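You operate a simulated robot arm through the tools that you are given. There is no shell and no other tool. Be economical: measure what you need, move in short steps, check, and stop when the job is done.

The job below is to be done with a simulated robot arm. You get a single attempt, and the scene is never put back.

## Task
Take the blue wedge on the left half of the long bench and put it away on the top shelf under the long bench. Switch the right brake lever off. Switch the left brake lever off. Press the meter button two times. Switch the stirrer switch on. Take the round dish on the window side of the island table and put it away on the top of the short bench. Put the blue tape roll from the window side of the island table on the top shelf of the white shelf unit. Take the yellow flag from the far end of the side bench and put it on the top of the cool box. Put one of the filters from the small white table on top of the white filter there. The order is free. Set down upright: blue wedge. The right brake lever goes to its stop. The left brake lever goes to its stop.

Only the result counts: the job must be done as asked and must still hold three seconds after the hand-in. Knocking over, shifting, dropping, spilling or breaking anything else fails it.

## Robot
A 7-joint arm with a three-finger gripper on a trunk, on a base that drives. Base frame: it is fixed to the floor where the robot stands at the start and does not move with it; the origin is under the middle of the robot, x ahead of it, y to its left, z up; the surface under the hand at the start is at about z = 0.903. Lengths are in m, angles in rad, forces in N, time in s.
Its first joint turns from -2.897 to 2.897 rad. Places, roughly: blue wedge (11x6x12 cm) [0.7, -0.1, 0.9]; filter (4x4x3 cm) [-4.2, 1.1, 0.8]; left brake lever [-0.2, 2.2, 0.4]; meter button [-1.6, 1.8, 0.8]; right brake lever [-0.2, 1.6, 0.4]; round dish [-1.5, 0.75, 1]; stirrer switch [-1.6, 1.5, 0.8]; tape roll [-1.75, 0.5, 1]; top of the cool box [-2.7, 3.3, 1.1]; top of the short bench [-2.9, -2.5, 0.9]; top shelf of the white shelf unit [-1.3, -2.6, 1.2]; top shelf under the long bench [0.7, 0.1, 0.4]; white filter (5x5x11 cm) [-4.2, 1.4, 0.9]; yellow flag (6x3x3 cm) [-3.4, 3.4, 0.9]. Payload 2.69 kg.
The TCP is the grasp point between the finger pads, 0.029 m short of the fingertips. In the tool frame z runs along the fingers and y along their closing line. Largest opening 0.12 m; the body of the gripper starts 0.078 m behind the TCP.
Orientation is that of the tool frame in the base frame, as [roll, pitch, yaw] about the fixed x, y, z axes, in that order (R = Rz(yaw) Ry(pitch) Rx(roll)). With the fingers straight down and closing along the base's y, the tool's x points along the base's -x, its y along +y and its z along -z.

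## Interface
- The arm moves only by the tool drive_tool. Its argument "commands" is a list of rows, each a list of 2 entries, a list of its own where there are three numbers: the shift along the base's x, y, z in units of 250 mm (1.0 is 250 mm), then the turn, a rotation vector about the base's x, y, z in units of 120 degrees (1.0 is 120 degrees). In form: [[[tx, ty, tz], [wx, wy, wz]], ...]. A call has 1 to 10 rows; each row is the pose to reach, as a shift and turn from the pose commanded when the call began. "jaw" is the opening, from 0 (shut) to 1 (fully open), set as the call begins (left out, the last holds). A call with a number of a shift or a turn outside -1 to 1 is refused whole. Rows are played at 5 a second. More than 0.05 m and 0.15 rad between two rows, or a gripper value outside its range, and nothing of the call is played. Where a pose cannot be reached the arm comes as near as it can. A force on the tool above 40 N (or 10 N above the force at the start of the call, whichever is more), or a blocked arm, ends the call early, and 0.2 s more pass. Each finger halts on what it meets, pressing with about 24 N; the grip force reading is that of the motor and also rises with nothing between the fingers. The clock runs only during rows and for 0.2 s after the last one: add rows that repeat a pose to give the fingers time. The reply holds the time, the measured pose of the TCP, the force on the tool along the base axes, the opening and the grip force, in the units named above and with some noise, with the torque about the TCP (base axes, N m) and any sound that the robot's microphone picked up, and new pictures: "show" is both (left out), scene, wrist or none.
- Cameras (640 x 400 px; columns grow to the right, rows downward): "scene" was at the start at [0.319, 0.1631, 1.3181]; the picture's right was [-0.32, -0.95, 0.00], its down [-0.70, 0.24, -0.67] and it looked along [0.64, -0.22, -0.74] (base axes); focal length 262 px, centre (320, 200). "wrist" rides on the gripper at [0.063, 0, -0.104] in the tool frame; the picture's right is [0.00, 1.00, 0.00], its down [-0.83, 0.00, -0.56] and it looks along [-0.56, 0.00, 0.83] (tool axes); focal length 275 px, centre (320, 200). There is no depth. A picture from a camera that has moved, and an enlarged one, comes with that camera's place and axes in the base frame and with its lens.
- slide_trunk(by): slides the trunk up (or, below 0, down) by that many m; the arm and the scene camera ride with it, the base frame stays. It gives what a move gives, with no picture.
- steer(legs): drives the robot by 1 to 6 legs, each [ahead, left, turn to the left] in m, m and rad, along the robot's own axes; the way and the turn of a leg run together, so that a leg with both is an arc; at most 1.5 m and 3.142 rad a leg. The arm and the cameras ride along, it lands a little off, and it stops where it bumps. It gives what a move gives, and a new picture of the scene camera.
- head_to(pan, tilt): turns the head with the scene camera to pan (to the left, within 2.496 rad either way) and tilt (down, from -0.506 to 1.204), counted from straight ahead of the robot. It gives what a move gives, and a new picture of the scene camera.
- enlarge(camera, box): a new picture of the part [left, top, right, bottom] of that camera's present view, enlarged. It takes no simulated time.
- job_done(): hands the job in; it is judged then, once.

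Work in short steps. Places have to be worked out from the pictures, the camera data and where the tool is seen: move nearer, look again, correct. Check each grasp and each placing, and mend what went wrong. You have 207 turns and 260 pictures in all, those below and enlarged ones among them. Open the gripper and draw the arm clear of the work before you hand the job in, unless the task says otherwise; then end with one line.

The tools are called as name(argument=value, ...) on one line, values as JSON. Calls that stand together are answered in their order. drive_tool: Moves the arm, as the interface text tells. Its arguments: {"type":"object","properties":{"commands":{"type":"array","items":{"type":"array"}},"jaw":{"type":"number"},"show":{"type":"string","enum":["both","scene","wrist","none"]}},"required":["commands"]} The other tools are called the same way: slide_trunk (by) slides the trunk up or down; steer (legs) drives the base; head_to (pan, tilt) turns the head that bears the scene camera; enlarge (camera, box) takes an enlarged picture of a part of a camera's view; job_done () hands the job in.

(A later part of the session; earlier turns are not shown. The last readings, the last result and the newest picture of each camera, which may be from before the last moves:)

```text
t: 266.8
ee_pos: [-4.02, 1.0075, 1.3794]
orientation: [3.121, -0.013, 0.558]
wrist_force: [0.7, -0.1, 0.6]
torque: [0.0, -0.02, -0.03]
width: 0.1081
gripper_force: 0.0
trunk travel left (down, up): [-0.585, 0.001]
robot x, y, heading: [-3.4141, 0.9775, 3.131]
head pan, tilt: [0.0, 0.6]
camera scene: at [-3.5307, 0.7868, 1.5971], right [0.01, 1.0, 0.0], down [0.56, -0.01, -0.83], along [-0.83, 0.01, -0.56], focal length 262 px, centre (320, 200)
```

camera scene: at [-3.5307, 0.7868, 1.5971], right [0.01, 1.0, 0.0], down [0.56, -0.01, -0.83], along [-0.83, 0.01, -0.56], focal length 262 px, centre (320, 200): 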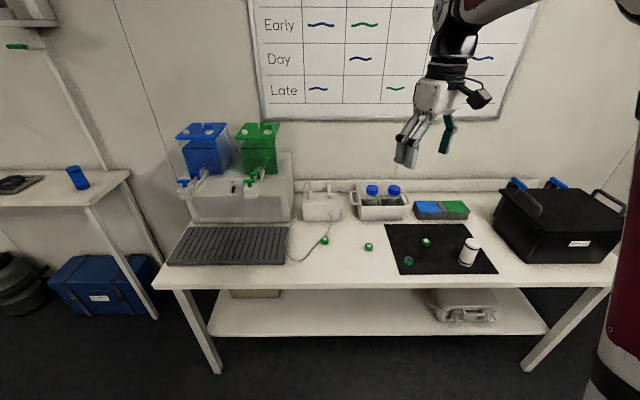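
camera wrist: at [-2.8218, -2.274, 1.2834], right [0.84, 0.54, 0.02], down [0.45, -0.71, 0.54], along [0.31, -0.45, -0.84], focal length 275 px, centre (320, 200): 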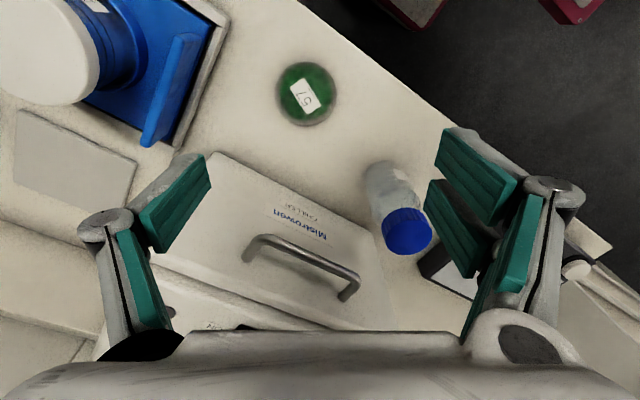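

I see the white cylindrical filter and small green/other filters. Enlarge.

enlarge(camera="scene", box=[280, 190, 500, 290])

enlarge(camera="scene", box=[380, 220, 500, 285])

```text
2.91 times, centred on (390, 240) of scene
camera zoom: at [-3.5307, 0.7868, 1.5971], right [0.01, 1.0, 0.0], down [0.56, -0.01, -0.83], along [-0.83, 0.01, -0.56], focal length 761 px, centre (116, 84)
```

zoom: 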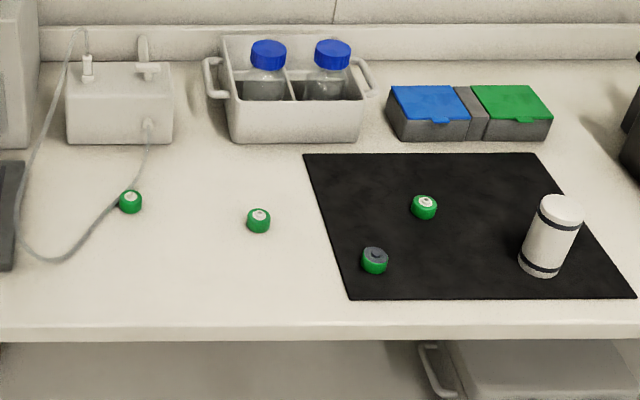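

```text
5.33 times, centred on (440, 252) of scene
camera zoom: at [-3.5307, 0.7868, 1.5971], right [0.01, 1.0, 0.0], down [0.56, -0.01, -0.83], along [-0.83, 0.01, -0.56], focal length 1395 px, centre (-320, -80)
```

zoom: 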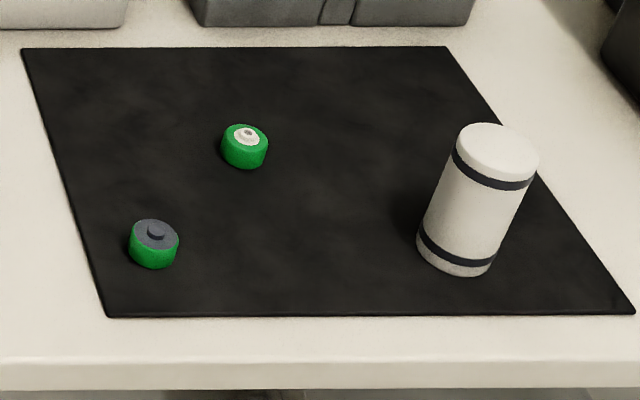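

Several small filters; best candidates on the black mat. Move closer (x -3.6, y 1.2) and inspect from above.

steer(legs=[[0.18, -0.25, 0]])

slide_trunk(by=-0.3)

enlarge(camera="wrist", box=[0, 0, 640, 400])

```text
t: 268.8
ee_pos: [-4.1981, 1.2603, 1.379]
orientation: [3.121, -0.014, 0.557]
wrist_force: [-0.4, -0.5, -0.2]
torque: [-0.03, 0.0, -0.03]
width: 0.1081
gripper_force: 0.1
trunk travel left (down, up): [-0.585, 0.001]
robot x, y, heading: [-3.5945, 1.2301, 3.129]
head pan, tilt: [0.0, 0.6]
camera scene: at [-3.7097, 1.0388, 1.5971], right [0.01, 1.0, 0.0], down [0.56, -0.01, -0.83], along [-0.83, 0.01, -0.56], focal length 262 px, centre (320, 200)
```

scene: 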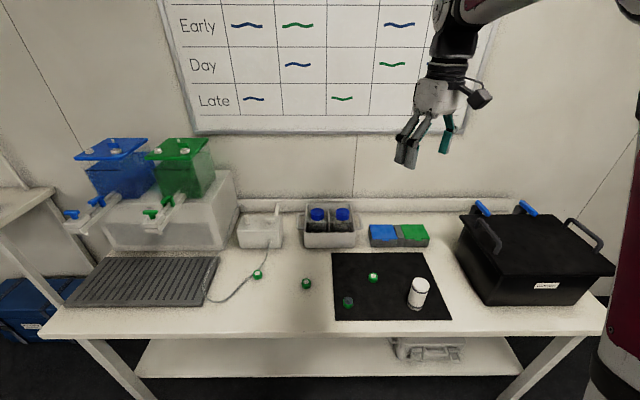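

```text
t: 271.8
ee_pos: [-4.2002, 1.2595, 1.0775]
orientation: [3.12, -0.014, 0.557]
wrist_force: [-0.1, -0.3, -0.5]
torque: [0.03, 0.01, -0.02]
width: 0.108
gripper_force: 0.0
trunk travel left (down, up): [-0.285, 0.301]
robot x, y, heading: [-3.5959, 1.2306, 3.128]
head pan, tilt: [0.0, 0.6]
```

```text
1.00 times, centred on (320, 200) of wrist (not enlarged: the box is as wide or as high as the picture)
camera zoom: at [-4.1489, 1.2944, 1.1827], right [0.53, -0.85, 0.02], down [-0.72, -0.44, 0.54], along [-0.45, -0.31, -0.84], focal length 275 px, centre (320, 200)
```

zoom: 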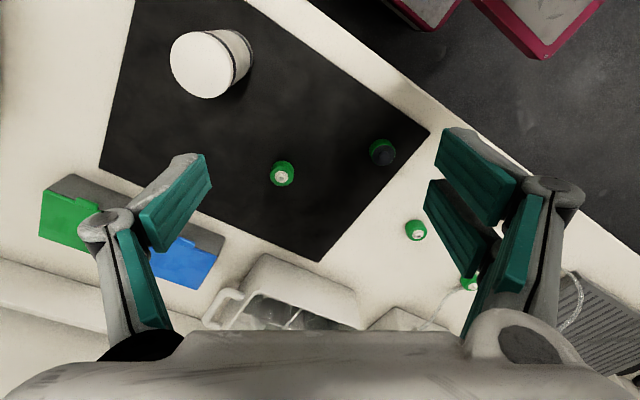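

Target filter B (white-top, on the mat) ≈(-4.345, 1.236). Straighten the tool and move above it.

drive_tool(commands=[[[-0.12, -0.02, 0], [0.001, 0.002, -0.053]], [[-0.24, -0.04, 0], [0.002, 0.0045, -0.107]], [[-0.36, -0.06, -0.02], [0.003, 0.0065, -0.16]], [[-0.48, -0.08, -0.05], [0.004, 0.009, -0.213]], [[-0.56, -0.09, -0.08], [0.0052, 0.011, -0.266]], [[-0.56, -0.09, -0.08], [0.0052, 0.011, -0.266]]], jaw=0.6, show="wrist")

```text
t: 273.2
ee_pos: [-4.3395, 1.2368, 1.0596]
orientation: [3.137, 0.006, -0.003]
wrist_force: [-0.1, -0.4, -0.1]
torque: [0.03, -0.01, -0.01]
width: 0.0722
gripper_force: 0.1
trunk travel left (down, up): [-0.285, 0.301]
robot x, y, heading: [-3.5917, 1.2267, 3.129]
head pan, tilt: [0.0, 0.6]
camera wrist: at [-4.2763, 1.2375, 1.1618], right [0.0, -1.0, 0.0], down [-0.83, 0.0, 0.56], along [-0.56, -0.01, -0.83], focal length 275 px, centre (320, 200)
```

wrist: 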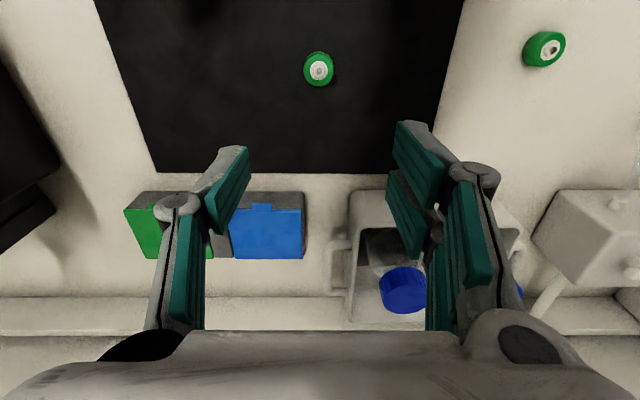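

Aligned. Lower to z≈0.90 for a close look.

drive_tool(commands=[[[0.03, 0, -0.18], [0, 0, 0]], [[0.04, 0, -0.36], [0, 0, 0]], [[0.04, 0, -0.54], [0, 0, 0]], [[0.04, 0, -0.64], [0, 0, 0]], [[0.04, 0, -0.64], [0, 0, 0]]])

```text
t: 274.4
ee_pos: [-4.3297, 1.2377, 0.8971]
orientation: [3.137, 0.007, 0.001]
wrist_force: [0.1, 0.3, 0.3]
torque: [-0.03, 0.01, 0.01]
width: 0.072
gripper_force: 0.0
trunk travel left (down, up): [-0.285, 0.301]
robot x, y, heading: [-3.5966, 1.2279, 3.133]
head pan, tilt: [0.0, 0.6]
camera scene: at [-3.9462, 1.041, 1.2978], right [0.01, 1.0, 0.0], down [0.56, -0.01, -0.83], along [-0.83, 0.01, -0.56], focal length 262 px, centre (320, 200)
camera wrist: at [-4.2672, 1.2382, 1.0007], right [0.0, -1.0, 0.0], down [-0.83, 0.0, 0.56], along [-0.56, -0.01, -0.83], focal length 275 px, centre (320, 200)
```

scene: 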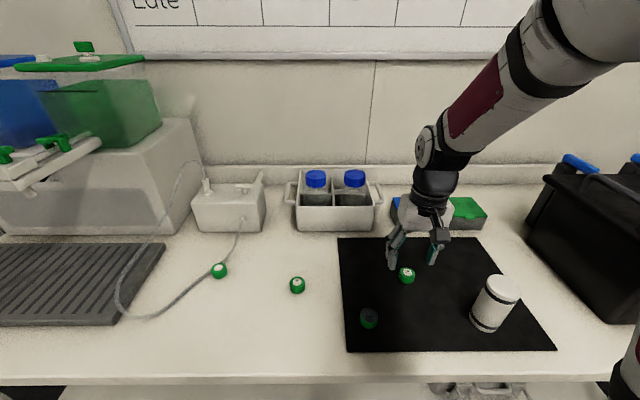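
wrist: 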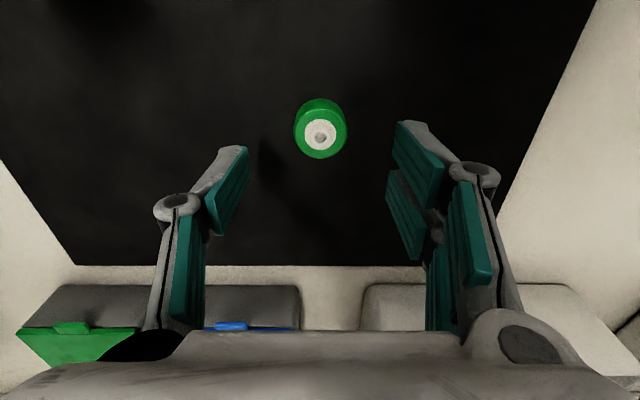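

Filter centre ≈(-4.335, 1.237). Lower toward table height carefully.

drive_tool(commands=[[[-0.02, 0, -0.15], [0, 0, 0]], [[-0.02, 0, -0.27], [0, 0, 0]], [[-0.02, 0, -0.3], [0, 0, 0]], [[-0.02, 0, -0.32], [0, 0, 0]], [[-0.02, 0, -0.32], [0, 0, 0]]], show="wrist")

enlarge(camera="scene", box=[330, 220, 530, 345])

```text
t: 275.0
ee_pos: [-4.3352, 1.2401, 0.8522]
orientation: [3.137, 0.013, -0.001]
wrist_force: [15.5, 4.5, 56.2]
torque: [0.27, -1.22, -0.23]
width: 0.0617
gripper_force: 32.2
trunk travel left (down, up): [-0.285, 0.301]
robot x, y, heading: [-3.596, 1.2314, 3.132]
head pan, tilt: [0.0, 0.6]
stopped in row 2: the force on the tool passed its limit at 52 N (the readings are from after the stop); the commanded pose is now the measured one
camera wrist: at [-4.2707, 1.2401, 0.9545], right [0.0, -1.0, 0.0], down [-0.82, 0.0, 0.57], along [-0.57, 0.0, -0.82], focal length 275 px, centre (320, 200)
```

wrist: 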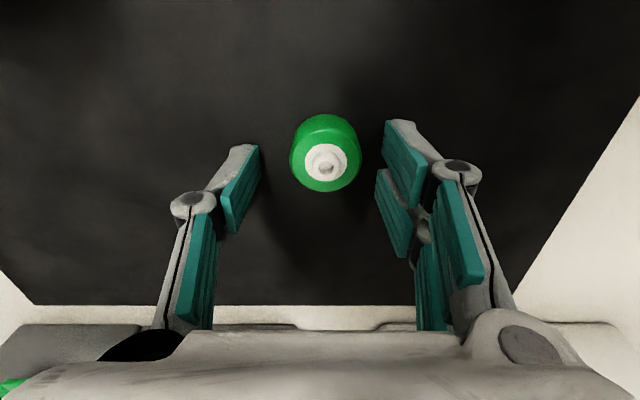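

```text
3.20 times, centred on (430, 282) of scene
camera zoom: at [-3.9436, 1.0413, 1.2991], right [0.01, 1.0, 0.0], down [0.56, -0.01, -0.83], along [-0.83, 0.01, -0.56], focal length 837 px, centre (-32, -64)
```

zoom: 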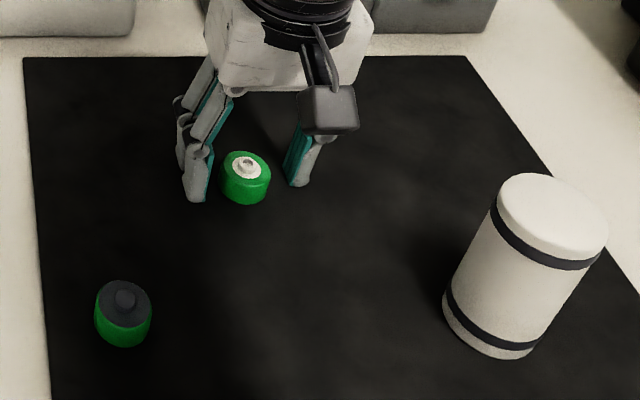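

Contact: table surface ≈0.823. Raise 6 mm, shift slightly, and close on the filter.

drive_tool(commands=[[[0, 0, 0.02], [0, 0, 0]], [[0.03, 0, 0.026], [0, 0, 0]], [[0.03, 0, 0.026], [0, 0, 0]]], show="none")

drive_tool(commands=[[[0, 0, 0], [0, 0, 0]], [[0, 0, 0], [0, 0, 0]], [[0, 0, 0], [0, 0, 0]]], jaw=0, show="wrist")

```text
t: 275.8
ee_pos: [-4.3279, 1.2377, 0.8538]
orientation: [3.137, 0.008, -0.002]
wrist_force: [0.8, -0.9, 0.4]
torque: [0.0, -0.05, -0.02]
width: 0.072
gripper_force: 0.0
trunk travel left (down, up): [-0.285, 0.301]
robot x, y, heading: [-3.595, 1.2271, 3.132]
head pan, tilt: [0.0, 0.6]
```

```text
t: 276.6
ee_pos: [-4.327, 1.2397, 0.8547]
orientation: [3.137, 0.006, -0.001]
wrist_force: [-0.5, 1.6, 2.9]
torque: [0.07, -0.03, 0.01]
width: 0.0302
gripper_force: 23.6
trunk travel left (down, up): [-0.285, 0.301]
robot x, y, heading: [-3.5938, 1.2297, 3.132]
head pan, tilt: [0.0, 0.6]
camera wrist: at [-4.2647, 1.2388, 0.9565], right [0.0, -1.0, 0.0], down [-0.83, 0.0, 0.56], along [-0.56, -0.01, -0.83], focal length 275 px, centre (320, 200)
```

wrist: 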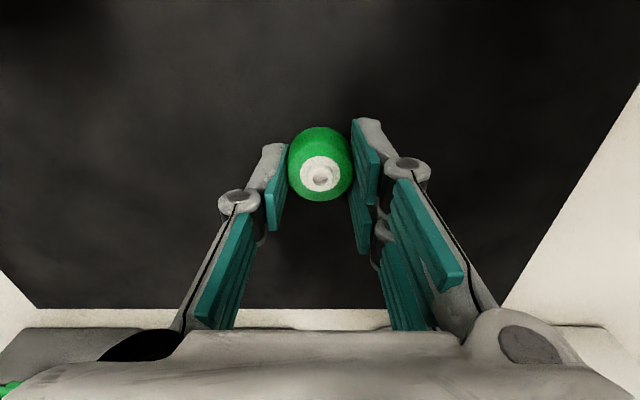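

Gripped (30 mm). Lift to z≈1.05 and check.

drive_tool(commands=[[[0, 0, 0.04], [0, 0, 0]], [[0, 0, 0.2], [0, 0, 0]], [[0, 0, 0.38], [0, 0, 0]], [[0, 0, 0.56], [0, 0, 0]], [[0, 0, 0.74], [0, 0, 0]], [[0, 0, 0.74], [0, 0, 0]]])

enlarge(camera="scene", box=[340, 150, 530, 345])

```text
t: 278.0
ee_pos: [-4.328, 1.2386, 1.0384]
orientation: [3.137, 0.008, -0.001]
wrist_force: [0.2, -0.1, 0.1]
torque: [-0.02, 0.02, 0.03]
width: 0.0306
gripper_force: 23.8
trunk travel left (down, up): [-0.285, 0.301]
robot x, y, heading: [-3.5907, 1.2296, 3.127]
head pan, tilt: [0.0, 0.6]
camera scene: at [-3.9464, 1.041, 1.2977], right [0.01, 1.0, 0.0], down [0.56, -0.01, -0.83], along [-0.82, 0.01, -0.57], focal length 262 px, centre (320, 200)
camera wrist: at [-4.2647, 1.2387, 1.1411], right [0.0, -1.0, 0.0], down [-0.83, 0.0, 0.56], along [-0.56, -0.01, -0.83], focal length 275 px, centre (320, 200)
```

scene: 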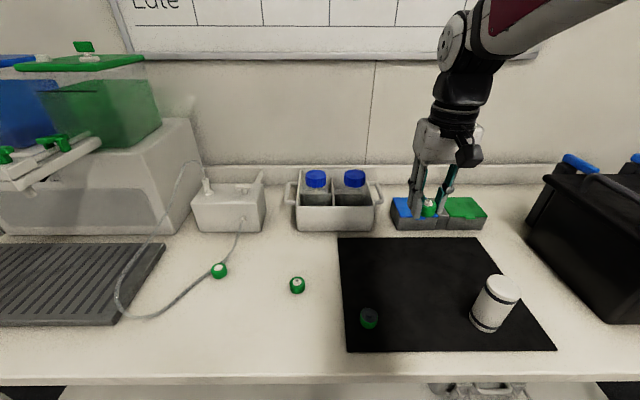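
wrist: 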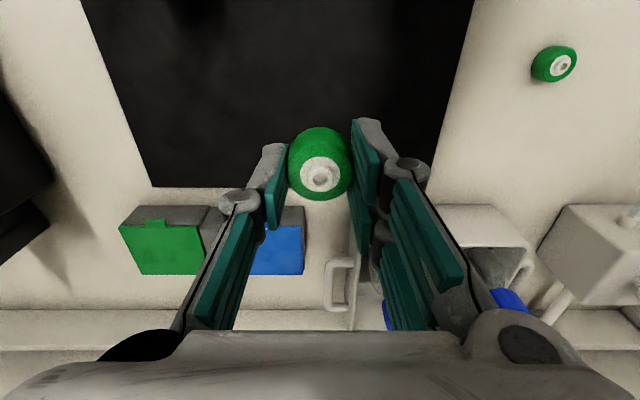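

```text
2.05 times, centred on (435, 248) of scene
camera zoom: at [-3.9464, 1.041, 1.2977], right [0.01, 1.0, 0.0], down [0.56, -0.01, -0.83], along [-0.82, 0.01, -0.57], focal length 536 px, centre (84, 103)
```

zoom: 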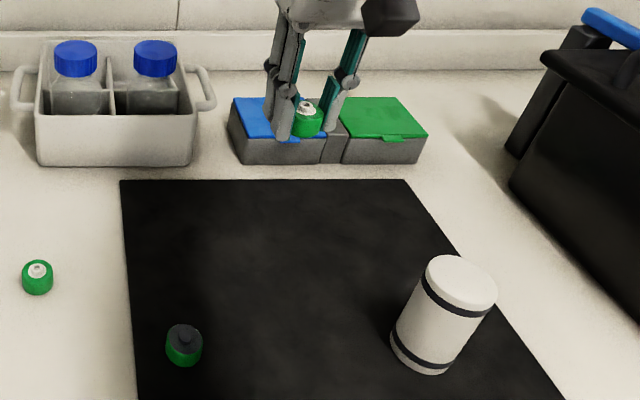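

White filter top ≈(-4.221, 1.355, 0.933). Move over it.

drive_tool(commands=[[[0.11, 0.12, 0], [0, 0, 0]], [[0.22, 0.24, 0], [0, 0, 0]], [[0.33, 0.36, 0], [0, 0, 0]], [[0.428, 0.464, 0], [0, 0, 0]], [[0.428, 0.464, 0], [0, 0, 0]]])

enlarge(camera="scene", box=[420, 180, 580, 345])

```text
t: 279.2
ee_pos: [-4.22, 1.3532, 1.0382]
orientation: [3.136, 0.004, -0.001]
wrist_force: [-1.0, 0.5, -0.4]
torque: [-0.02, -0.01, 0.01]
width: 0.0307
gripper_force: 23.5
trunk travel left (down, up): [-0.285, 0.301]
robot x, y, heading: [-3.5955, 1.2279, 3.134]
head pan, tilt: [0.0, 0.6]
camera scene: at [-3.9463, 1.041, 1.2977], right [0.01, 1.0, 0.0], down [0.56, -0.01, -0.83], along [-0.82, 0.01, -0.56], focal length 262 px, centre (320, 200)
camera wrist: at [-4.1574, 1.3551, 1.1417], right [0.0, -1.0, 0.0], down [-0.83, 0.0, 0.56], along [-0.56, -0.01, -0.83], focal length 275 px, centre (320, 200)
```

scene: 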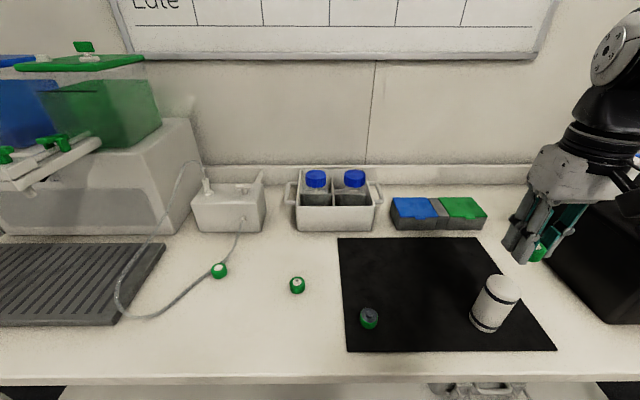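
wrist: 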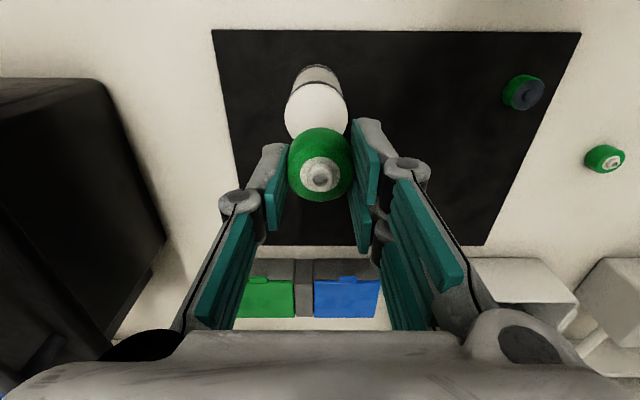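

```text
2.42 times, centred on (500, 262) of scene
camera zoom: at [-3.9463, 1.041, 1.2977], right [0.01, 1.0, 0.0], down [0.56, -0.01, -0.83], along [-0.82, 0.01, -0.56], focal length 634 px, centre (-116, 48)
```

zoom: 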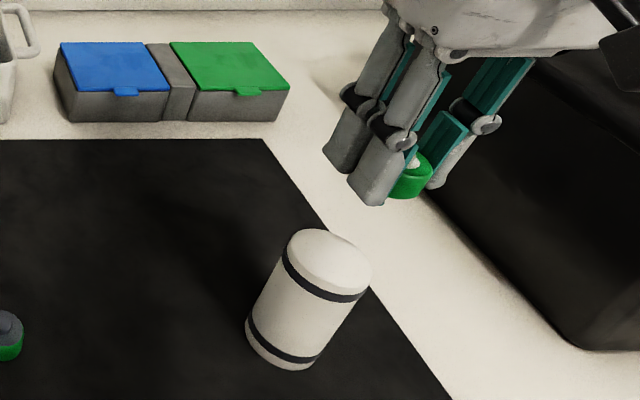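

White top centre refined (-4.218, 1.356); the held filter sits ~6 mm toward me from the TCP. Adjust and descend to just above.

drive_tool(commands=[[[-0.02, 0.012, 0], [0, 0, 0]], [[-0.02, 0.012, -0.12], [0, 0, 0]], [[-0.02, 0.012, -0.22], [0, 0, 0]], [[-0.02, 0.012, -0.26], [0, 0, 0]], [[-0.02, 0.012, -0.26], [0, 0, 0]]], show="wrist")

enlarge(camera="scene", box=[420, 200, 580, 345])

```text
t: 280.4
ee_pos: [-4.2253, 1.3567, 0.9747]
orientation: [3.138, 0.008, 0.001]
wrist_force: [1.1, 0.5, -0.6]
torque: [-0.01, -0.02, -0.02]
width: 0.0303
gripper_force: 23.7
trunk travel left (down, up): [-0.285, 0.301]
robot x, y, heading: [-3.5896, 1.2302, 3.129]
head pan, tilt: [0.0, 0.6]
camera wrist: at [-4.1624, 1.357, 1.0765], right [0.0, -1.0, 0.0], down [-0.83, 0.0, 0.56], along [-0.56, -0.01, -0.83], focal length 275 px, centre (320, 200)
```

wrist: 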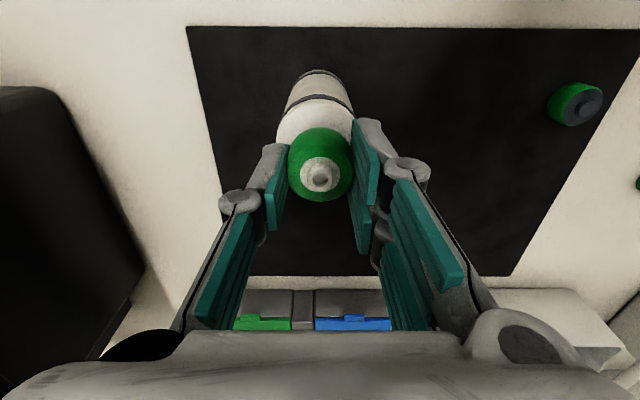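

```text
2.76 times, centred on (500, 272) of scene
camera zoom: at [-3.9463, 1.041, 1.2978], right [0.01, 1.0, 0.0], down [0.56, -0.01, -0.83], along [-0.82, 0.01, -0.56], focal length 721 px, centre (-177, 0)
```

zoom: 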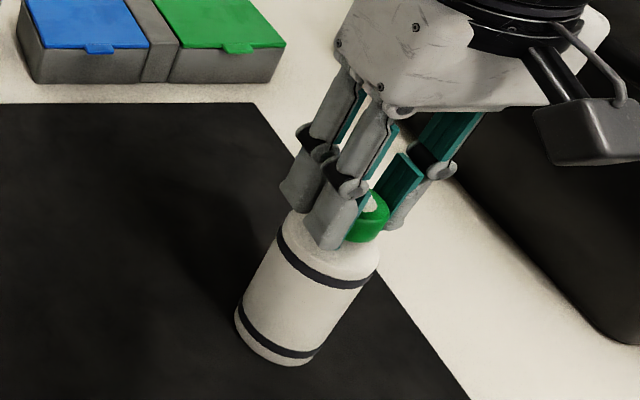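

Alignment good to a few millimetres. Final slow descent.

drive_tool(commands=[[[0, 0, -0.012], [0, 0, 0]], [[0, 0, -0.02], [0, 0, 0]], [[0, 0, -0.028], [0, 0, 0]], [[0, 0, -0.034], [0, 0, 0]], [[0, 0, -0.04], [0, 0, 0]]], show="wrist")

```text
t: 281.6
ee_pos: [-4.2255, 1.3568, 0.9635]
orientation: [3.137, 0.006, 0.0]
wrist_force: [-0.5, -0.2, -0.2]
torque: [0.01, -0.04, 0.0]
width: 0.0303
gripper_force: 23.7
trunk travel left (down, up): [-0.285, 0.301]
robot x, y, heading: [-3.5932, 1.2296, 3.135]
head pan, tilt: [0.0, 0.6]
camera wrist: at [-4.1629, 1.3579, 1.0665], right [0.0, -1.0, 0.0], down [-0.83, 0.0, 0.56], along [-0.56, -0.01, -0.83], focal length 275 px, centre (320, 200)
```

wrist: 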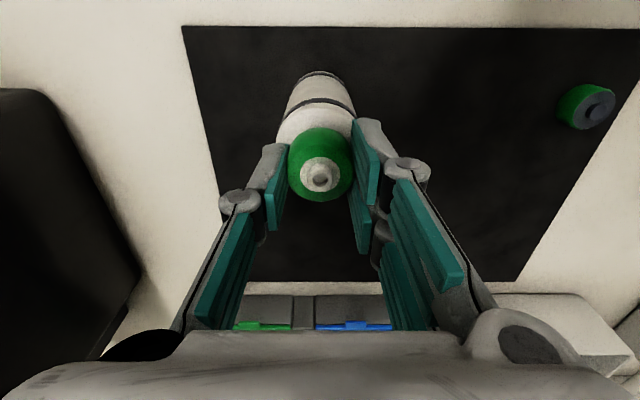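

Still no contact at 0.9635. Continue in 1.5 mm steps.

drive_tool(commands=[[[0, 0, -0.006], [0, 0, 0]], [[0, 0, -0.012], [0, 0, 0]], [[0, 0, -0.018], [0, 0, 0]], [[0, 0, -0.024], [0, 0, 0]], [[0, 0, -0.024], [0, 0, 0]]], show="none")

```text
t: 282.6
ee_pos: [-4.2263, 1.3569, 0.9621]
orientation: [3.138, 0.014, 0.001]
wrist_force: [6.6, -3.3, 23.0]
torque: [-0.21, -0.48, 0.01]
width: 0.0303
gripper_force: 24.3
trunk travel left (down, up): [-0.285, 0.301]
robot x, y, heading: [-3.5909, 1.231, 3.129]
head pan, tilt: [0.0, 0.6]
stopped in row 4: the force on the tool passed its limit at 45 N (the readings are from after the stop); the commanded pose is now the measured one
```

Contact at z≈0.962. Relieve 1 mm, open, and lift off.

drive_tool(commands=[[[0, 0, 0.003], [0, 0, 0]], [[0, 0, 0.003], [0, 0, 0]], [[0, 0, 0.003], [0, 0, 0]]], jaw=0.45, show="wrist")

```text
t: 283.4
ee_pos: [-4.2269, 1.3564, 0.9617]
orientation: [3.138, 0.012, -0.001]
wrist_force: [0.3, 0.6, 0.2]
torque: [-0.04, -0.01, -0.02]
width: 0.0538
gripper_force: 0.0
trunk travel left (down, up): [-0.285, 0.301]
robot x, y, heading: [-3.5912, 1.2302, 3.133]
head pan, tilt: [0.0, 0.6]
camera wrist: at [-4.1637, 1.3578, 1.0633], right [0.0, -1.0, 0.0], down [-0.82, 0.0, 0.57], along [-0.57, -0.01, -0.82], focal length 275 px, centre (320, 200)
```

wrist: 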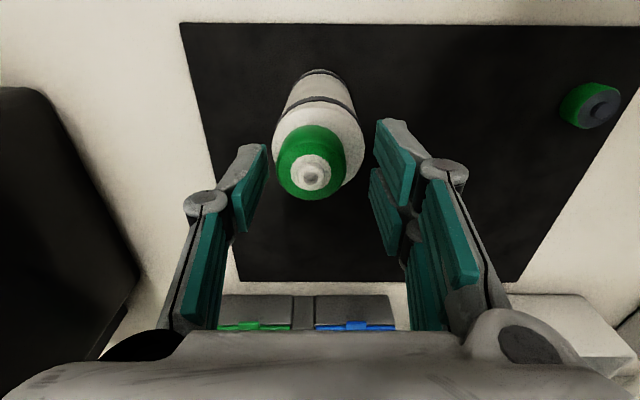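

Resting centred on the white filter. Lift straight up and check.

drive_tool(commands=[[[0, 0, 0.06], [0, 0, 0]], [[0, 0, 0.2], [0, 0, 0]], [[0, 0, 0.38], [0, 0, 0]], [[0, 0, 0.56], [0, 0, 0]], [[0, 0, 0.74], [0, 0, 0]], [[0, 0, 0.9], [0, 0, 0]]], show="scene")

enlarge(camera="scene", box=[420, 220, 580, 345])

```text
t: 284.8
ee_pos: [-4.2273, 1.357, 1.187]
orientation: [3.138, 0.011, -0.001]
wrist_force: [-1.3, 0.0, -0.3]
torque: [0.05, -0.05, -0.02]
width: 0.0541
gripper_force: 0.0
trunk travel left (down, up): [-0.285, 0.301]
robot x, y, heading: [-3.5943, 1.2284, 3.134]
head pan, tilt: [0.0, 0.6]
camera scene: at [-3.9464, 1.041, 1.2977], right [0.01, 1.0, 0.0], down [0.57, -0.01, -0.82], along [-0.82, 0.01, -0.57], focal length 262 px, centre (320, 200)
```

scene: 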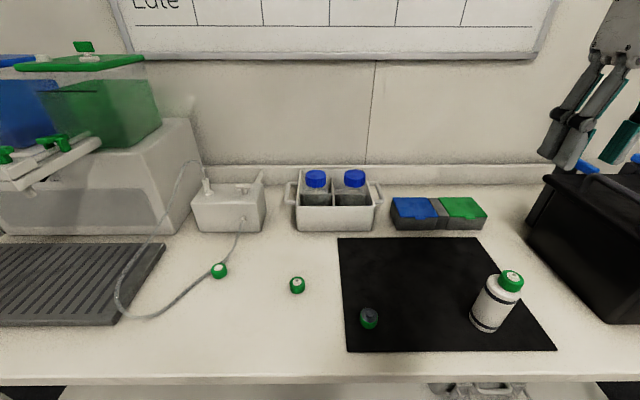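

```text
3.20 times, centred on (500, 282) of scene
camera zoom: at [-3.9464, 1.041, 1.2977], right [0.01, 1.0, 0.0], down [0.57, -0.01, -0.82], along [-0.82, 0.01, -0.57], focal length 837 px, centre (-256, -64)
```

zoom: 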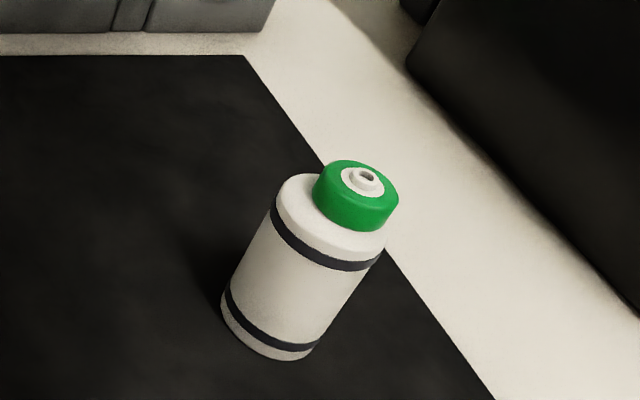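

Stack is neat. Next the flag: back off, turn to face +y and approach the side bench.

slide_trunk(by=0.2)

steer(legs=[[-0.3, 0, 0], [0, 0, -1.57], [0.8, 0, 0]])

head_to(pan=0.1, tilt=0.5)

```text
t: 287.0
ee_pos: [-4.226, 1.3574, 1.3862]
orientation: [3.137, 0.012, 0.0]
wrist_force: [0.3, 0.3, 0.5]
torque: [-0.03, -0.01, 0.01]
width: 0.054
gripper_force: 0.1
trunk travel left (down, up): [-0.485, 0.101]
robot x, y, heading: [-3.5918, 1.2299, 3.131]
head pan, tilt: [0.0, 0.6]
```

```text
t: 296.7
ee_pos: [-3.1559, 2.6591, 1.3864]
orientation: [3.138, 0.013, -1.575]
wrist_force: [-0.4, 0.8, -0.2]
torque: [0.0, 0.0, -0.01]
width: 0.054
gripper_force: 0.0
trunk travel left (down, up): [-0.485, 0.101]
robot x, y, heading: [-3.2899, 2.0277, 1.554]
head pan, tilt: [0.0, 0.6]
camera scene: at [-3.4738, 2.2565, 1.4977], right [1.0, -0.01, 0.0], down [-0.01, -0.56, -0.83], along [0.01, 0.82, -0.56], focal length 262 px, centre (320, 200)
```

scene: 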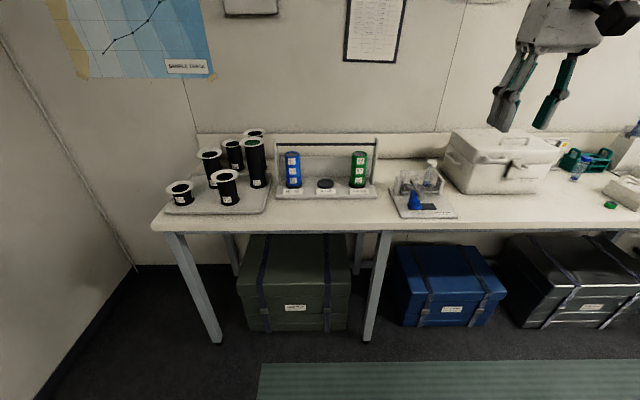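

```text
t: 297.4
ee_pos: [-3.1557, 2.6596, 1.3865]
orientation: [3.137, 0.011, -1.576]
wrist_force: [-0.5, -0.2, 0.2]
torque: [-0.01, 0.02, 0.01]
width: 0.0541
gripper_force: 0.0
trunk travel left (down, up): [-0.485, 0.101]
robot x, y, heading: [-3.2892, 2.0301, 1.56]
head pan, tilt: [0.099, 0.499]
camera scene: at [-3.4828, 2.2588, 1.5067], right [1.0, 0.09, 0.0], down [0.04, -0.48, -0.88], along [-0.07, 0.87, -0.48], focal length 262 px, centre (320, 200)
```

scene: 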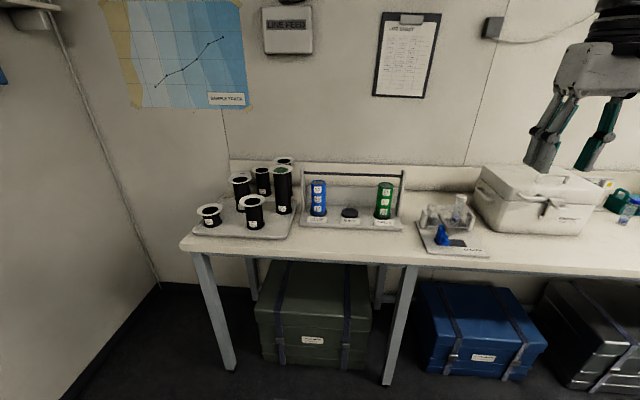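

Look for the yellow flag near (-3.4, 3.4).

enlarge(camera="scene", box=[170, 140, 330, 250])

enlarge(camera="scene", box=[290, 150, 510, 270])

enlarge(camera="scene", box=[460, 140, 640, 270])

```text
3.64 times, centred on (250, 195) of scene
camera zoom: at [-3.4828, 2.2588, 1.5067], right [1.0, 0.09, 0.0], down [0.04, -0.48, -0.88], along [-0.07, 0.87, -0.48], focal length 951 px, centre (574, 218)
```

zoom: 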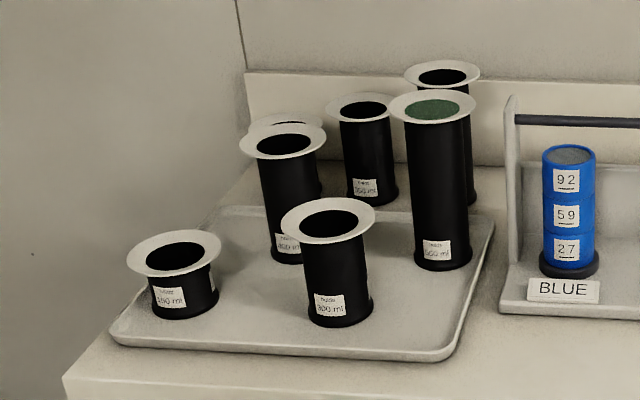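

```text
2.91 times, centred on (400, 210) of scene
camera zoom: at [-3.4828, 2.2588, 1.5067], right [1.0, 0.09, 0.0], down [0.04, -0.48, -0.88], along [-0.07, 0.87, -0.48], focal length 761 px, centre (87, 171)
```

zoom: 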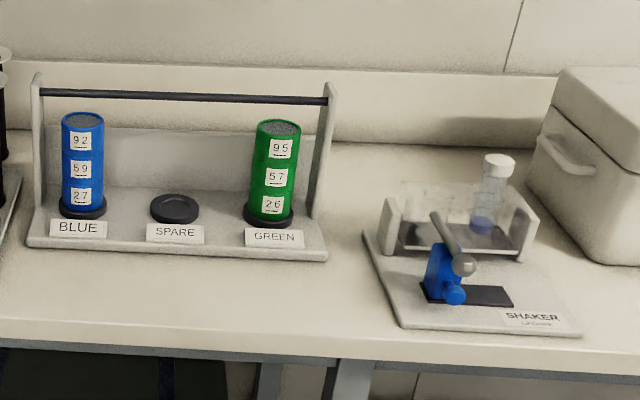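

```text
3.08 times, centred on (550, 205) of scene
camera zoom: at [-3.4828, 2.2588, 1.5067], right [1.0, 0.09, 0.0], down [0.04, -0.48, -0.88], along [-0.07, 0.87, -0.48], focal length 805 px, centre (-388, 185)
```

zoom: 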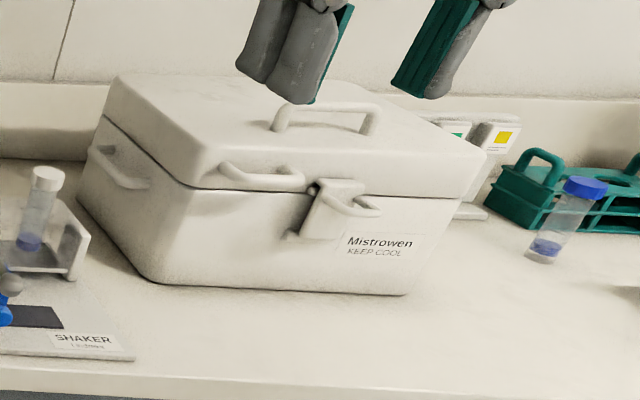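

The flag is not visible; by its rough place it must be behind the rack's back panel. Raise the trunk and move nearer to look over it.

slide_trunk(by=0.1)

steer(legs=[[0.48, 0, 0.01]])

head_to(pan=0.1, tilt=0.85)

```text
t: 298.7
ee_pos: [-3.1555, 2.6599, 1.4854]
orientation: [3.138, 0.012, -1.576]
wrist_force: [-0.4, 0.6, -1.5]
torque: [-0.03, -0.02, 0.01]
width: 0.0541
gripper_force: 0.0
trunk travel left (down, up): [-0.585, 0.001]
robot x, y, heading: [-3.2871, 2.0304, 1.551]
head pan, tilt: [0.099, 0.499]
```

```text
t: 301.6
ee_pos: [-3.1579, 3.1387, 1.4869]
orientation: [3.14, 0.011, -1.564]
wrist_force: [0.4, 0.7, 0.9]
torque: [0.0, 0.0, 0.01]
width: 0.0542
gripper_force: 0.0
trunk travel left (down, up): [-0.585, 0.001]
robot x, y, heading: [-3.2805, 2.5043, 1.565]
head pan, tilt: [0.099, 0.499]
camera scene: at [-3.4816, 2.6195, 1.6062], right [1.0, 0.1, 0.0], down [0.05, -0.48, -0.88], along [-0.08, 0.87, -0.48], focal length 262 px, centre (320, 200)
```

scene: 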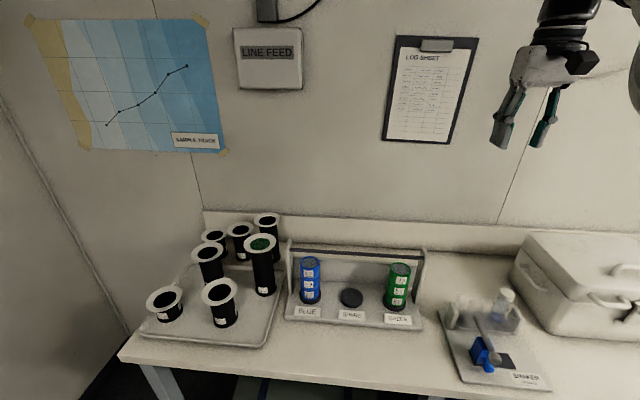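

```text
t: 302.4
ee_pos: [-3.1575, 3.1384, 1.4858]
orientation: [3.138, 0.013, -1.566]
wrist_force: [-0.4, 0.3, -0.4]
torque: [-0.01, -0.03, 0.0]
width: 0.0542
gripper_force: 0.1
trunk travel left (down, up): [-0.585, 0.001]
robot x, y, heading: [-3.2828, 2.5028, 1.565]
head pan, tilt: [0.099, 0.85]
camera scene: at [-3.4804, 2.6069, 1.5762], right [1.0, 0.1, 0.0], down [0.07, -0.75, -0.66], along [-0.06, 0.66, -0.75], focal length 262 px, centre (320, 200)
```

scene: 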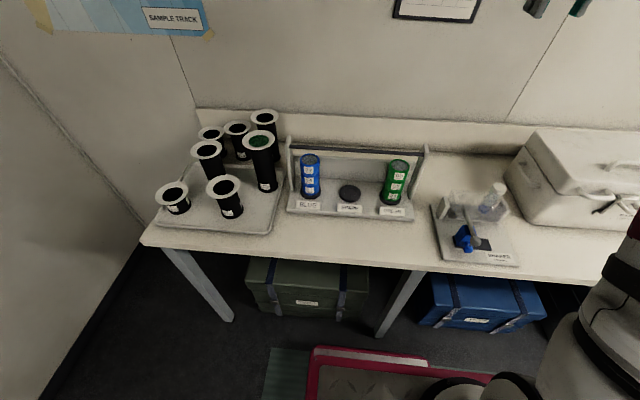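

enlarge(camera="scene", box=[270, 120, 450, 230])

```text
3.56 times, centred on (360, 175) of scene
camera zoom: at [-3.4804, 2.6069, 1.5762], right [1.0, 0.1, 0.0], down [0.07, -0.75, -0.66], along [-0.06, 0.66, -0.75], focal length 930 px, centre (178, 289)
```

zoom: 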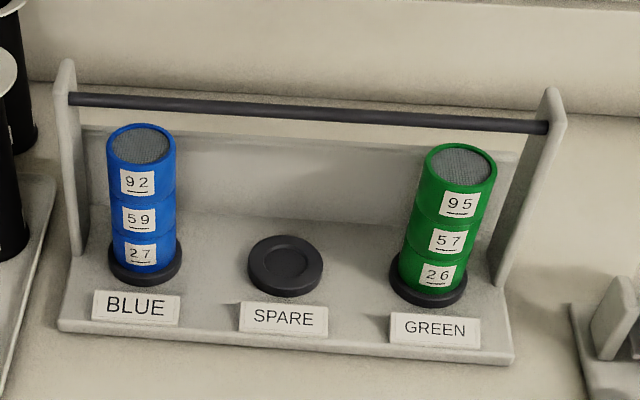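

Use the wrist camera from above behind the rack.

drive_tool(commands=[[[-0.18, 0.05, 0], [0, 0, 0]], [[-0.36, 0.1, 0], [0, 0, 0]], [[-0.54, 0.15, 0], [0, 0, 0]], [[-0.72, 0.2, 0], [0, 0, 0]], [[-0.9, 0.25, 0], [0, 0, 0]], [[-0.9, 0.25, 0], [0, 0, 0]]], jaw=0.5, show="wrist")

```text
t: 303.8
ee_pos: [-3.3833, 3.1988, 1.4847]
orientation: [3.14, 0.015, -1.566]
wrist_force: [0.3, 0.0, -0.1]
torque: [-0.04, -0.01, -0.01]
width: 0.0601
gripper_force: 0.0
trunk travel left (down, up): [-0.585, 0.001]
robot x, y, heading: [-3.2828, 2.5089, 1.572]
head pan, tilt: [0.099, 0.85]
camera wrist: at [-3.383, 3.1344, 1.5872], right [-1.0, -0.01, 0.0], down [-0.01, 0.82, 0.57], along [-0.01, 0.57, -0.82], focal length 275 px, centre (320, 200)
```

wrist: 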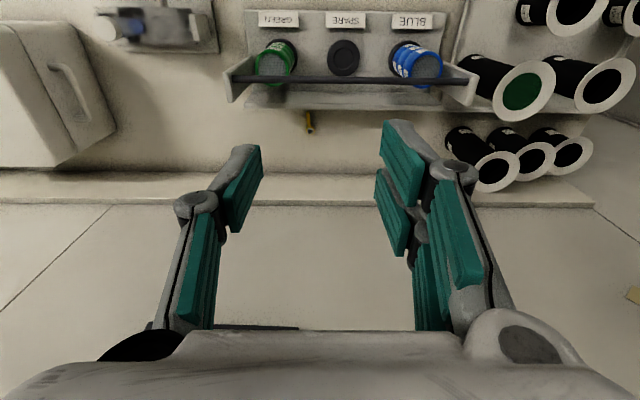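

The yellow flag is behind the rack at about (-3.36, 3.37). Enlarge.

enlarge(camera="wrist", box=[250, 70, 370, 150])

```text
5.00 times, centred on (310, 110) of wrist
camera zoom: at [-3.383, 3.1344, 1.5872], right [-1.0, -0.01, 0.0], down [-0.01, 0.82, 0.57], along [-0.01, 0.57, -0.82], focal length 1376 px, centre (370, 650)
```

zoom: 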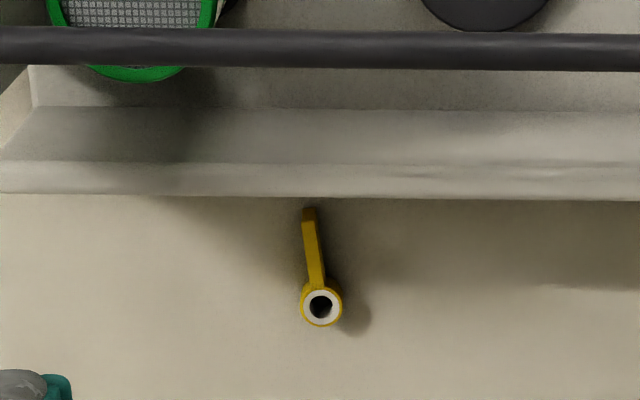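

Flag: a small tube (≈2 cm diameter, 3 cm tall) at ≈(-3.364, 3.384) with a thin vane toward me. The rack panel top is z≈1.0 at y≈3.30. Move the base 8 cm ahead, the hand above the flag, then lower the trunk.

steer(legs=[[0.08, 0, 0]])

drive_tool(commands=[[[0.05, 0.12, 0], [0, 0, 0]], [[0.08, 0.24, 0], [0, 0, 0]], [[0.08, 0.4, 0], [0, 0, 0]], [[0.08, 0.4, 0], [0, 0, 0]]], show="none")

```text
t: 304.8
ee_pos: [-3.3819, 3.279, 1.4845]
orientation: [3.138, 0.013, -1.563]
wrist_force: [0.0, -0.7, -0.2]
torque: [0.02, 0.01, 0.0]
width: 0.0601
gripper_force: 0.0
trunk travel left (down, up): [-0.585, 0.001]
robot x, y, heading: [-3.2826, 2.5887, 1.568]
head pan, tilt: [0.099, 0.85]
camera scene: at [-3.4802, 2.6873, 1.5762], right [1.0, 0.1, 0.0], down [0.07, -0.75, -0.66], along [-0.06, 0.66, -0.75], focal length 262 px, centre (320, 200)
```

scene: 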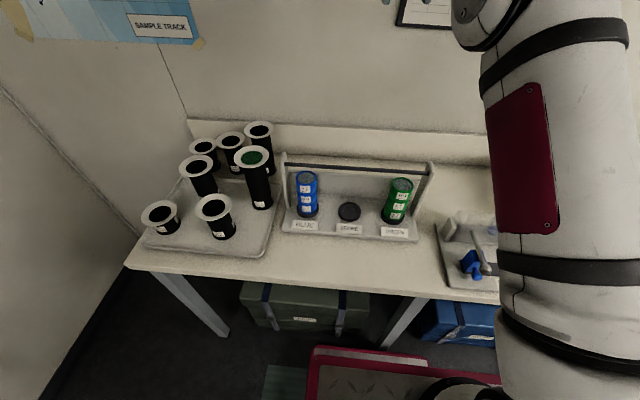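

```text
t: 305.8
ee_pos: [-3.355, 3.2911, 1.4743]
orientation: [3.138, 0.018, -1.564]
wrist_force: [-0.2, -0.8, 1.0]
torque: [-0.03, 0.0, 0.0]
width: 0.06
gripper_force: 0.0
out of reach, approached as far as the arm can: row 1, 2, 3, 4
trunk travel left (down, up): [-0.585, 0.001]
robot x, y, heading: [-3.281, 2.5838, 1.568]
head pan, tilt: [0.099, 0.85]
```

Height limits the reach; lower the trunk 0.25 m, then move forward over the flag.

slide_trunk(by=-0.25)

drive_tool(commands=[[[-0.01, 0.12, 0], [0, 0, 0]], [[-0.03, 0.24, 0], [0, 0, 0]], [[-0.03, 0.37, 0], [0, 0, 0]], [[-0.03, 0.37, 0], [0, 0, 0]]], show="wrist")

```text
t: 308.4
ee_pos: [-3.356, 3.2927, 1.2258]
orientation: [3.138, 0.015, -1.564]
wrist_force: [-0.2, -0.5, 0.4]
torque: [0.0, -0.02, 0.0]
width: 0.06
gripper_force: 0.1
trunk travel left (down, up): [-0.335, 0.251]
robot x, y, heading: [-3.2827, 2.585, 1.565]
head pan, tilt: [0.099, 0.85]
```

```text
t: 309.4
ee_pos: [-3.3634, 3.3857, 1.2249]
orientation: [3.138, 0.015, -1.564]
wrist_force: [-0.2, 0.2, 0.4]
torque: [0.0, -0.01, 0.02]
width: 0.06
gripper_force: 0.1
trunk travel left (down, up): [-0.335, 0.251]
robot x, y, heading: [-3.2847, 2.5867, 1.563]
head pan, tilt: [0.099, 0.85]
camera wrist: at [-3.3631, 3.3206, 1.3279], right [-1.0, -0.01, 0.0], down [-0.01, 0.82, 0.57], along [-0.01, 0.57, -0.82], focal length 275 px, centre (320, 200)
```

wrist: 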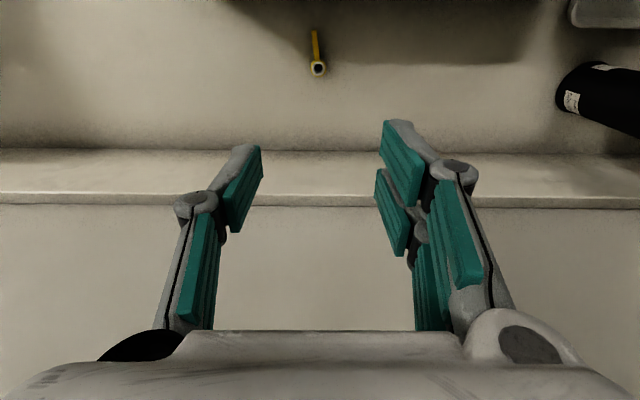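

Exactly above the flag. Descend to z≈0.99 and look.

drive_tool(commands=[[[0.005, 0, -0.18], [0, 0, 0]], [[0.005, 0, -0.36], [0, 0, 0]], [[0.005, 0, -0.54], [0, 0, 0]], [[0.005, 0, -0.72], [0, 0, 0]], [[0.005, 0, -0.88], [0, 0, 0]], [[0.005, 0, -0.95], [0, 0, 0]], [[0.005, 0, -0.95], [0, 0, 0]]])

```text
t: 311.0
ee_pos: [-3.3613, 3.3852, 0.9875]
orientation: [3.137, 0.015, -1.565]
wrist_force: [0.7, -0.6, 0.0]
torque: [-0.03, 0.0, -0.03]
width: 0.0601
gripper_force: 0.0
trunk travel left (down, up): [-0.335, 0.251]
robot x, y, heading: [-3.2788, 2.5889, 1.567]
head pan, tilt: [0.099, 0.85]
camera scene: at [-3.4796, 2.9028, 1.3265], right [1.0, 0.1, 0.0], down [0.07, -0.75, -0.66], along [-0.06, 0.66, -0.75], focal length 262 px, centre (320, 200)
camera wrist: at [-3.3618, 3.3205, 1.0896], right [-1.0, -0.01, 0.0], down [-0.01, 0.82, 0.57], along [-0.01, 0.57, -0.82], focal length 275 px, centre (320, 200)
```

scene: 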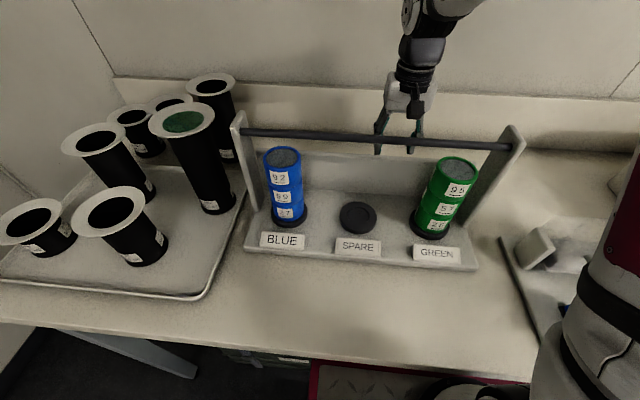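
wrist: 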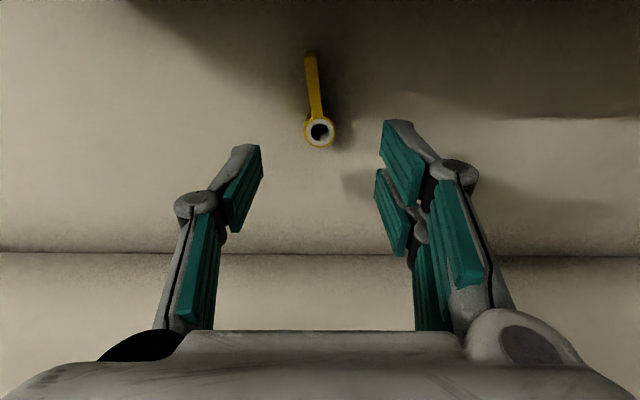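

Ring top z≈0.922, centred. Lower to TCP 0.937 and close.

drive_tool(commands=[[[0, 0, -0.08], [0, 0, 0]], [[0, 0, -0.16], [0, 0, 0]], [[0, 0, -0.204], [0, 0, 0]], [[0, 0, -0.204], [0, 0, 0]]], show="none")

drive_tool(commands=[[[0, 0, 0], [0, 0, 0]], [[0, 0, 0], [0, 0, 0]], [[0, 0, 0], [0, 0, 0]]], jaw=0)

```text
t: 312.0
ee_pos: [-3.363, 3.3855, 0.9367]
orientation: [3.137, 0.014, -1.563]
wrist_force: [-0.1, -0.7, 0.1]
torque: [0.01, 0.0, 0.0]
width: 0.06
gripper_force: 0.0
trunk travel left (down, up): [-0.335, 0.251]
robot x, y, heading: [-3.2809, 2.5869, 1.57]
head pan, tilt: [0.099, 0.85]
```

```text
t: 312.8
ee_pos: [-3.3632, 3.3856, 0.9374]
orientation: [3.138, 0.015, -1.563]
wrist_force: [0.7, 0.0, 0.3]
torque: [-0.02, -0.04, 0.02]
width: 0.021
gripper_force: 24.1
trunk travel left (down, up): [-0.335, 0.251]
robot x, y, heading: [-3.283, 2.5818, 1.571]
head pan, tilt: [0.099, 0.85]
camera scene: at [-3.4797, 2.9028, 1.3265], right [1.0, 0.1, 0.0], down [0.07, -0.75, -0.66], along [-0.06, 0.66, -0.75], focal length 262 px, centre (320, 200)
camera wrist: at [-3.3623, 3.3204, 1.0388], right [-1.0, -0.01, 0.0], down [-0.01, 0.82, 0.57], along [-0.01, 0.57, -0.82], focal length 275 px, centre (320, 200)
```

scene: 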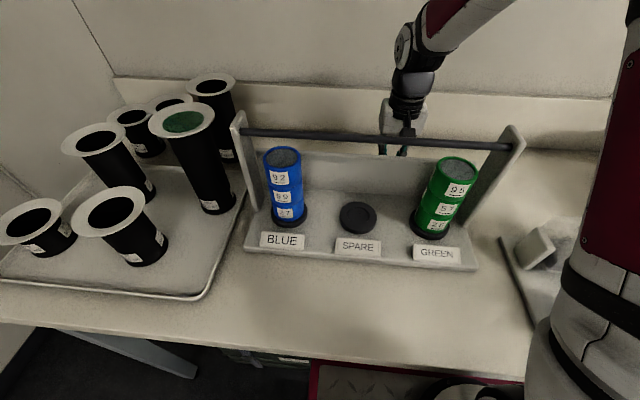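
wrist: 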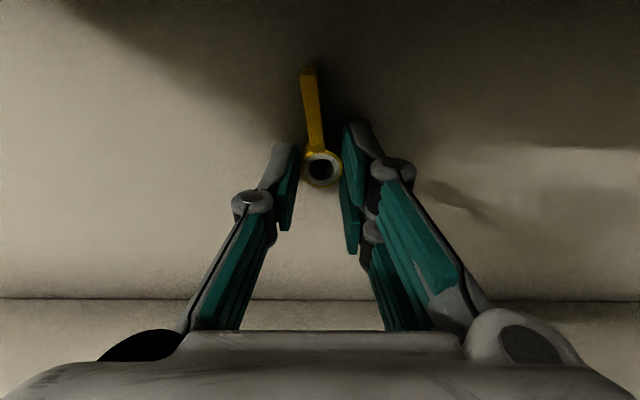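

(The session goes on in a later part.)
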